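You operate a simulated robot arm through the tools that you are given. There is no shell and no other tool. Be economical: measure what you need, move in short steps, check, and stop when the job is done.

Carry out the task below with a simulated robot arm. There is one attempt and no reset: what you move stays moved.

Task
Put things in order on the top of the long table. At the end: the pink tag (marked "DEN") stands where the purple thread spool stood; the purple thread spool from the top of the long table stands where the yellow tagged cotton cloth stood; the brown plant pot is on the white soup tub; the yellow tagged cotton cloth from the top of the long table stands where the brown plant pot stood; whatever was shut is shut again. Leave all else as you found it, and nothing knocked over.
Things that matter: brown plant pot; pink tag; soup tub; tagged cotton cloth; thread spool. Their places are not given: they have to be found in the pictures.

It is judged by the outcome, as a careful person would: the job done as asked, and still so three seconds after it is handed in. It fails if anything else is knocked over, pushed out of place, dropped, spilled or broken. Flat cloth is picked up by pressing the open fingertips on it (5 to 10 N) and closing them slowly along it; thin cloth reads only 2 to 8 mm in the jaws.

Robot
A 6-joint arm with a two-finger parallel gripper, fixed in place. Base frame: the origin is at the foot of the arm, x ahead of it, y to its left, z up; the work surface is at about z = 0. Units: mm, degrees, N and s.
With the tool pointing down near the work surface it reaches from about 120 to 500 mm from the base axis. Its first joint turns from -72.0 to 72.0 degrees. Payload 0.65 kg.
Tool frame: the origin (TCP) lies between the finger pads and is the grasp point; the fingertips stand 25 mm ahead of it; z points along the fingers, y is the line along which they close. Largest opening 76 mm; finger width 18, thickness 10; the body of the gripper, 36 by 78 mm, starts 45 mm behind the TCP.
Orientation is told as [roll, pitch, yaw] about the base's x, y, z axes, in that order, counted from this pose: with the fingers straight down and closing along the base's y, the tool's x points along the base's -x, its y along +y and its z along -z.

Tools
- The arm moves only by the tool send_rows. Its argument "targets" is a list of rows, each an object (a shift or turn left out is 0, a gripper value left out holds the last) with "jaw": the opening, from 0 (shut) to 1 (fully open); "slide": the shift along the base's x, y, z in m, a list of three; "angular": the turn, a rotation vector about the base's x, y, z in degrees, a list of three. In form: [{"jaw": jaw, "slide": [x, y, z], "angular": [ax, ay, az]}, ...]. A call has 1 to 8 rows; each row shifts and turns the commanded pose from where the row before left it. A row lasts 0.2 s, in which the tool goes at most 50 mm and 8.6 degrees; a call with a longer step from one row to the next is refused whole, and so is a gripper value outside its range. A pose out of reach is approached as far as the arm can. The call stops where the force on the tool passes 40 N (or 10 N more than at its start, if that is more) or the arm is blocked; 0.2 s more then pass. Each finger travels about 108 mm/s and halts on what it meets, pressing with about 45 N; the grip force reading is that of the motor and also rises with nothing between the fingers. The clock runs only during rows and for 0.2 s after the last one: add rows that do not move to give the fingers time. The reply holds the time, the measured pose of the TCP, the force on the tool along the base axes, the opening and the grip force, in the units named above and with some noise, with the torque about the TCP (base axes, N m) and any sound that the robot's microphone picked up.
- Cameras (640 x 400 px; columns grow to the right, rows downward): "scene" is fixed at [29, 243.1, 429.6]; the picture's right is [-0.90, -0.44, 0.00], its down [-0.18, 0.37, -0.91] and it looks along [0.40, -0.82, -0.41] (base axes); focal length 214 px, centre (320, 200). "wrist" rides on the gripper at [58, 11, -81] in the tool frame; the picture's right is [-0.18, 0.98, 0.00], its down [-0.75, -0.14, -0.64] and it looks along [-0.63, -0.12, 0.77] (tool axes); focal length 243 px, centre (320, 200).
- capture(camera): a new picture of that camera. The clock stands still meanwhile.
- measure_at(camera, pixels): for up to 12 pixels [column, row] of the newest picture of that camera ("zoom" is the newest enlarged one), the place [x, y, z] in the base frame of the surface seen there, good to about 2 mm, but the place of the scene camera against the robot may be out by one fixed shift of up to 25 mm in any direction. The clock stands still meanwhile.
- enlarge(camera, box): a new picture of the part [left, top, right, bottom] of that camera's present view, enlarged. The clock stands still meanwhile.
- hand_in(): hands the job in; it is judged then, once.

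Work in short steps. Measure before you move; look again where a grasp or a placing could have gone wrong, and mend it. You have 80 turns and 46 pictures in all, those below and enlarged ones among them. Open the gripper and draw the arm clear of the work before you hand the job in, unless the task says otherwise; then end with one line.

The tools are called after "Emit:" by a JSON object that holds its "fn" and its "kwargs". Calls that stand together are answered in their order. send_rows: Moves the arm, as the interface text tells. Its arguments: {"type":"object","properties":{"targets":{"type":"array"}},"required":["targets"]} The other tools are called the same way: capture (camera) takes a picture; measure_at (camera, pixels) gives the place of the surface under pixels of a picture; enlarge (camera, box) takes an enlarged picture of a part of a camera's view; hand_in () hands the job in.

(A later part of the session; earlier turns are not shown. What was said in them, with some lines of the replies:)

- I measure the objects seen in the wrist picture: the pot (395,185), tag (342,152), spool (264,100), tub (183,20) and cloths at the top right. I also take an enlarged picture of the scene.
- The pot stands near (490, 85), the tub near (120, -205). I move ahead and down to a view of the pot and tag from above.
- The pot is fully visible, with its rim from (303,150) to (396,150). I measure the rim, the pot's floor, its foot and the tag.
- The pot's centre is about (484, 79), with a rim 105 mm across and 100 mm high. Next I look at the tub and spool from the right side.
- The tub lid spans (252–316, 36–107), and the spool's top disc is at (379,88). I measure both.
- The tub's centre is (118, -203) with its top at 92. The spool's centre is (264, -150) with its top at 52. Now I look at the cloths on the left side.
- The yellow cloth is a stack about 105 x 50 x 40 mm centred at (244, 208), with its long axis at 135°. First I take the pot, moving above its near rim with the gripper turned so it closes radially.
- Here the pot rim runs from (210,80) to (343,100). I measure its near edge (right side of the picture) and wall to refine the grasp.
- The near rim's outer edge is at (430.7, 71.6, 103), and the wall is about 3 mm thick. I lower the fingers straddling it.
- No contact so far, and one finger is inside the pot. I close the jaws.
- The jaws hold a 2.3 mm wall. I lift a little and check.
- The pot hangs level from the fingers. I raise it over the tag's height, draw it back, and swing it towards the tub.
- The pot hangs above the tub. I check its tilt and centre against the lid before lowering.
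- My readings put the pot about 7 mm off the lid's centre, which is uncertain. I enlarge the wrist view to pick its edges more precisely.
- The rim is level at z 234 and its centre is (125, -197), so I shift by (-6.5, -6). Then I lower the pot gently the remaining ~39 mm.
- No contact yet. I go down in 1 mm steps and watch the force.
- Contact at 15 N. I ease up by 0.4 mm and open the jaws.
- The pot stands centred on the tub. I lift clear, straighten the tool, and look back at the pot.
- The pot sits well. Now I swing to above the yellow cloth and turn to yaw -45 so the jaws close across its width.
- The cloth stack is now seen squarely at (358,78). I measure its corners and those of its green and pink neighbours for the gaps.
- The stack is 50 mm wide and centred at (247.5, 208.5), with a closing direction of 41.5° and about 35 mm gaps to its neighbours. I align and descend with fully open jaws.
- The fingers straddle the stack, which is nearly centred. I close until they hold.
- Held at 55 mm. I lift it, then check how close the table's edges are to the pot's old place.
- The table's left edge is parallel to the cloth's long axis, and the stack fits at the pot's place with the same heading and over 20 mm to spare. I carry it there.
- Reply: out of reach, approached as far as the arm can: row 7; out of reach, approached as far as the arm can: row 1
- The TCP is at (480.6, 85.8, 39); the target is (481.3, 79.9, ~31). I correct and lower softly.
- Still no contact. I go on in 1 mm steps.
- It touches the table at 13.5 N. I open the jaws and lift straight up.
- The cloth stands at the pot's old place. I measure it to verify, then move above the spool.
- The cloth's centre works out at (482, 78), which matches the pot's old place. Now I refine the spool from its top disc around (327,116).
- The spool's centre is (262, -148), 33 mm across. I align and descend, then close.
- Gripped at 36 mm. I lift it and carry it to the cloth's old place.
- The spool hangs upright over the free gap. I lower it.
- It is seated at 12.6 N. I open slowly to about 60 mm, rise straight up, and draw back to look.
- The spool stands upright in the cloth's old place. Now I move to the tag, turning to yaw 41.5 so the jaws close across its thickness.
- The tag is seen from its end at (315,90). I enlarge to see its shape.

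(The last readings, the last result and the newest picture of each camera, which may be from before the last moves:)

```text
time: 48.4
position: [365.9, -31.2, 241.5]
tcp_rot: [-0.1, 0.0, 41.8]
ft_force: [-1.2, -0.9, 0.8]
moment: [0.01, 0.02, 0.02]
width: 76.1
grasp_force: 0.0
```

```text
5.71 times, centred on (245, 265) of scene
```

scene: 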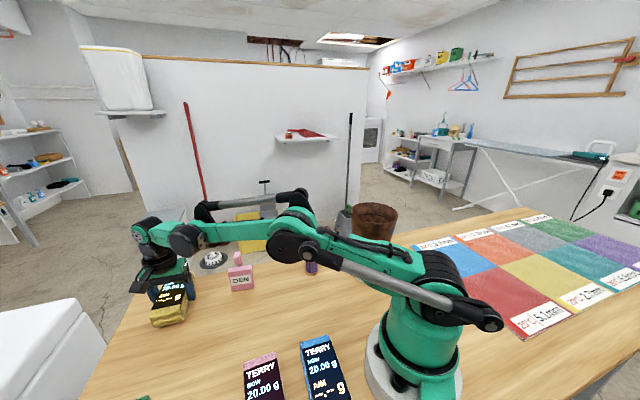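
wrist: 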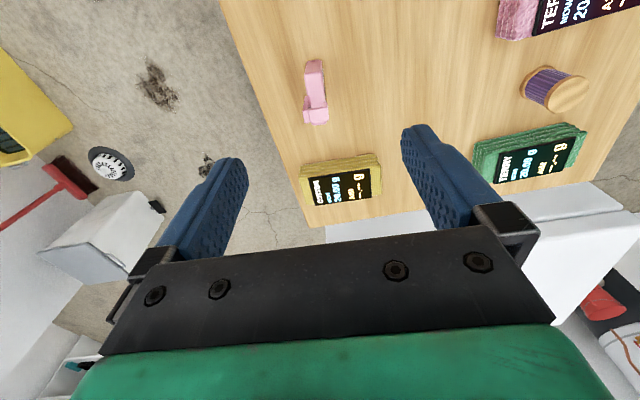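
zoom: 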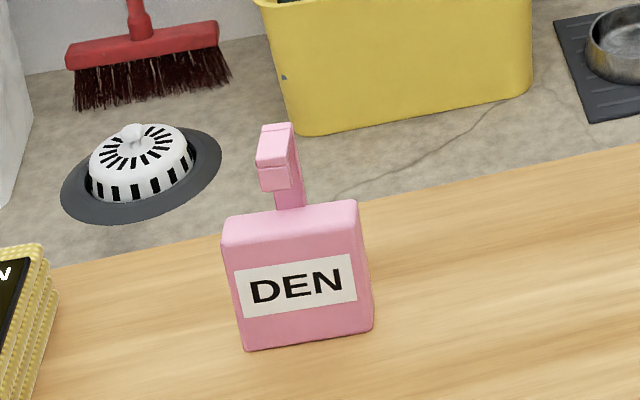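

The tag is a block with a hook on top reaching z ≈ 104, so I must grip the block's upper part without the palm hitting the hook. I enlarge the wrist view again to measure it.

Emit:
{"fn": "enlarge", "kwargs": {"camera": "wrist", "box": [265, 40, 365, 140]}}

Emit:
{"fn": "measure_at", "kwargs": {"camera": "zoom", "pixels": [[284, 145], [346, 138], [290, 210], [356, 230], [300, 90], [338, 85], [276, 300], [368, 300], [300, 315], [335, 295], [320, 180], [335, 334]]}}

```text
4.00 times, centred on (315, 90) of wrist
```

zoom: 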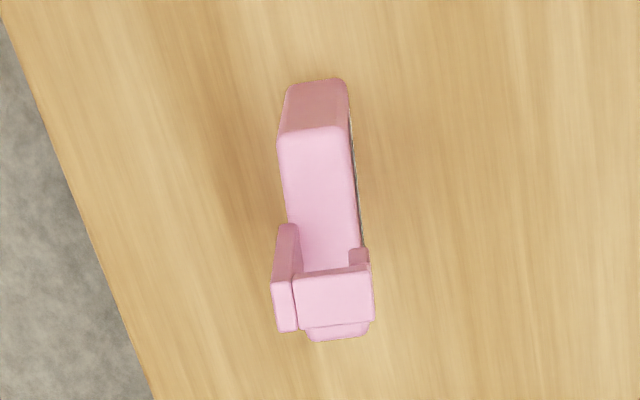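

```text
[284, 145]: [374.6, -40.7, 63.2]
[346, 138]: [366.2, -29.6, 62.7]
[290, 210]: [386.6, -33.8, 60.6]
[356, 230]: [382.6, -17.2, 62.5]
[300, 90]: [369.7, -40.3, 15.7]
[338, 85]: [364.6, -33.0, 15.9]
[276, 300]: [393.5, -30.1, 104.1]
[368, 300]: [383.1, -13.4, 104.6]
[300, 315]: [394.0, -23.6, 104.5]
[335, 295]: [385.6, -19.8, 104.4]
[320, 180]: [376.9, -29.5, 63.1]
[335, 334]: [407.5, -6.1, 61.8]
```

The block's top is at z 62.5, its size is about 53 x 18 mm, and it is centred at (389.5, -20.5) with its long axis near 39°. The hook is 21 mm thick with its top at 104.5. I stop at TCP z 66, so the palm (at 111) clears the hook.

Emit:
{"fn": "send_rows", "kwargs": {"targets": [{"jaw": 0.8, "slide": [0.0236, 0.0107, 0], "angular": [0, 0, -2.3]}, {"slide": [0, 0, -0.045]}, {"slide": [0, 0, -0.045]}, {"slide": [0, 0, -0.045]}, {"slide": [0, 0, -0.03]}, {"slide": [0, 0, -0.009]}, {}]}}

Emit:
{"fn": "capture", "kwargs": {"camera": "wrist"}}

```text
time: 50.0
position: [391.1, -18.4, 66.7]
tcp_rot: [-0.1, 0.1, 39.3]
ft_force: [-0.5, 0.8, 0.0]
moment: [-0.01, 0.01, -0.01]
width: 60.9
grasp_force: 0.0
```

```text
10 pictures are left
```

wrist: 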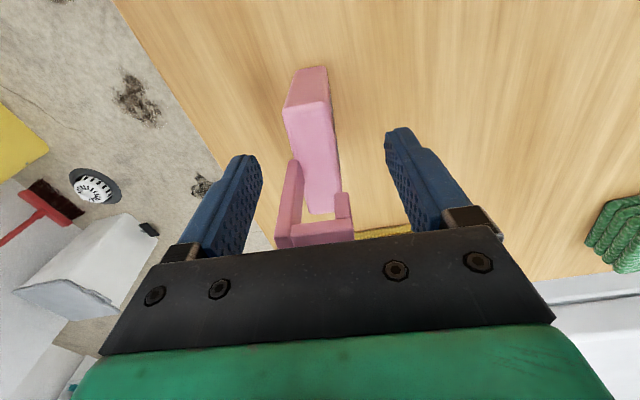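

The tag lies between the fingers. I close slowly.

Emit:
{"fn": "send_rows", "kwargs": {"targets": [{"jaw": 0.6}, {"jaw": 0.45}, {"jaw": 0.35}, {"jaw": 0.3}, {"jaw": 0.25}, {"jaw": 0.2}, {"jaw": 0.15}, {}]}}

```text
time: 51.8
position: [391.2, -19.1, 68.1]
tcp_rot: [-0.1, 0.0, 39.4]
ft_force: [1.1, -1.1, 0.6]
moment: [-0.07, -0.06, 0.03]
width: 22.1
grasp_force: 38.8
```

Held at 22 mm. I lift and look.

Emit:
{"fn": "send_rows", "kwargs": {"targets": [{"slide": [0, 0, 0.01]}, {"slide": [0, 0, 0.03]}, {"slide": [0, 0, 0.03]}, {}]}}

Emit:
{"fn": "capture", "kwargs": {"camera": "wrist"}}

```text
time: 52.8
position: [390.2, -21.1, 140.7]
tcp_rot: [-0.1, 0.0, 39.4]
ft_force: [0.6, -0.6, -0.5]
moment: [0.02, 0.03, 0.02]
width: 22.0
grasp_force: 38.8
```

```text
9 pictures are left
```

wrist: 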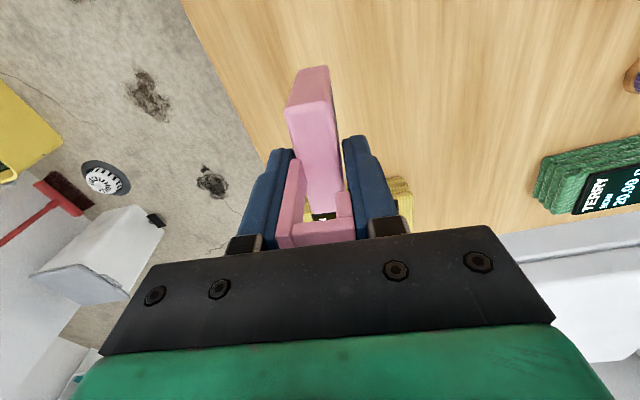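

The tag is held upright. I carry it to the spool's old place and lower it most of the way.

Emit:
{"fn": "send_rows", "kwargs": {"targets": [{"slide": [-0.0254, -0.0252, 0]}, {"slide": [-0.0254, -0.0252, 0]}, {"slide": [-0.0254, -0.0252, 0]}, {"slide": [-0.0254, -0.0252, 0]}, {"slide": [-0.0254, -0.0252, 0]}, {}]}}

Emit:
{"fn": "send_rows", "kwargs": {"targets": [{"slide": [0, 0, -0.03]}, {"slide": [0, 0, -0.03]}, {"slide": [0, 0, -0.007]}, {}]}}

Emit:
{"fn": "capture", "kwargs": {"camera": "wrist"}}

```text
time: 54.2
position: [261.3, -146.2, 137.6]
tcp_rot: [-0.2, 0.0, 39.5]
ft_force: [0.0, -0.3, 0.0]
moment: [-0.04, -0.03, 0.02]
width: 21.9
grasp_force: 38.8
```

```text
time: 55.2
position: [261.7, -146.8, 70.3]
tcp_rot: [-0.1, 0.0, 39.4]
ft_force: [-0.2, 0.0, 0.7]
moment: [0.0, -0.05, 0.0]
width: 22.0
grasp_force: 39.0
```

```text
8 pictures are left
```

wrist: 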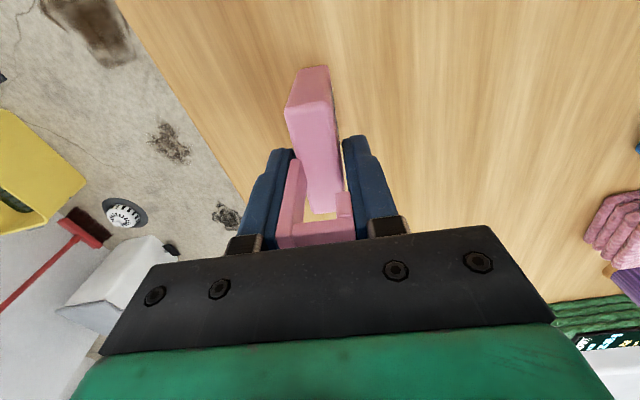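

I check the held tag's position with its near top edge at about (310,105).

Emit:
{"fn": "measure_at", "kwargs": {"camera": "wrist", "pixels": [[289, 112], [328, 105], [309, 110], [341, 185]]}}

Emit:
{"fn": "send_rows", "kwargs": {"targets": [{"slide": [0, 0, -0.001]}, {"slide": [0, 0, -0.001]}, {}]}}

```text
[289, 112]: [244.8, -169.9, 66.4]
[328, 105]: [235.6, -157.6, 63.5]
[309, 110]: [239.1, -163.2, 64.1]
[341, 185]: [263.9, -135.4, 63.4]
```

```text
time: 56.0
position: [262.4, -145.7, 68.3]
tcp_rot: [-0.1, 0.0, 39.3]
ft_force: [-1.4, 0.4, 11.8]
moment: [-0.05, -0.03, -0.01]
width: 21.6
grasp_force: 38.3
```

It has touched down at 11.8 N, with its centre at about (260, -148), within 3 mm of the spool's place. I open slowly and rise straight up.

Emit:
{"fn": "send_rows", "kwargs": {"targets": [{"slide": [0, 0, 0.0006]}, {"jaw": 0.34}, {"jaw": 0.45}, {"jaw": 0.7}, {"jaw": 0.9}, {}]}}

Emit:
{"fn": "send_rows", "kwargs": {"targets": [{"slide": [0, 0, 0.03]}, {"slide": [0, 0, 0.045]}, {"slide": [0, 0, 0.045]}, {"slide": [0, 0, 0.045]}, {"slide": [-0.01, 0.04, 0.025]}, {"slide": [-0.01, 0.045, 0.01]}, {"slide": [-0.01, 0.045, 0.01]}, {}]}}

Emit:
{"fn": "capture", "kwargs": {"camera": "scene"}}

Emit:
{"fn": "capture", "kwargs": {"camera": "wrist"}}

```text
time: 57.4
position: [263.9, -147.4, 69.2]
tcp_rot: [-0.2, 0.1, 39.4]
ft_force: [-0.5, 0.3, 0.2]
moment: [-0.02, 0.0, 0.01]
width: 68.3
grasp_force: 0.1
```

```text
time: 59.2
position: [232.5, -16.2, 277.6]
tcp_rot: [-0.2, 0.0, 39.3]
ft_force: [0.3, 1.0, -0.2]
moment: [0.04, -0.01, -0.04]
width: 68.1
grasp_force: 0.1
```

```text
7 pictures are left
```

scene: 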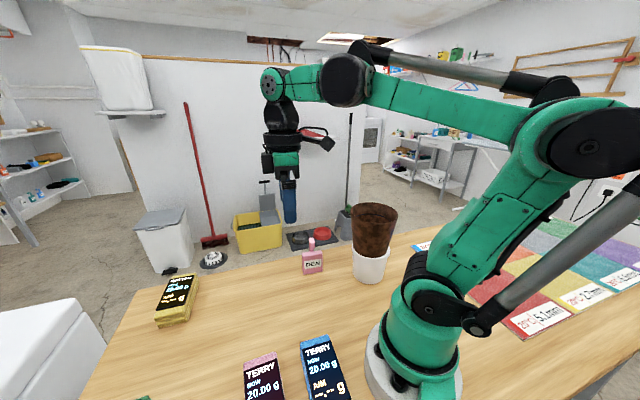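

```text
6 pictures are left
```

wrist: 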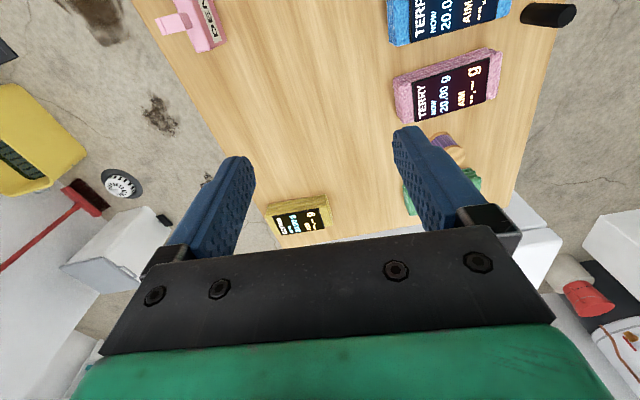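

The tag, pot, cloth and spool all stand in their new places. The tub's lid stayed shut, the jaws are open and the arm is clear, so I hand in.

Emit:
{"fn": "hand_in", "kwargs": {}}

```text
The job is handed in.
```

The job is handed in: the pot is on the soup tub, the yellow cloth is where the pot was, the spool is where the cloth was, and the pink tag is about 3 mm from where the spool was.
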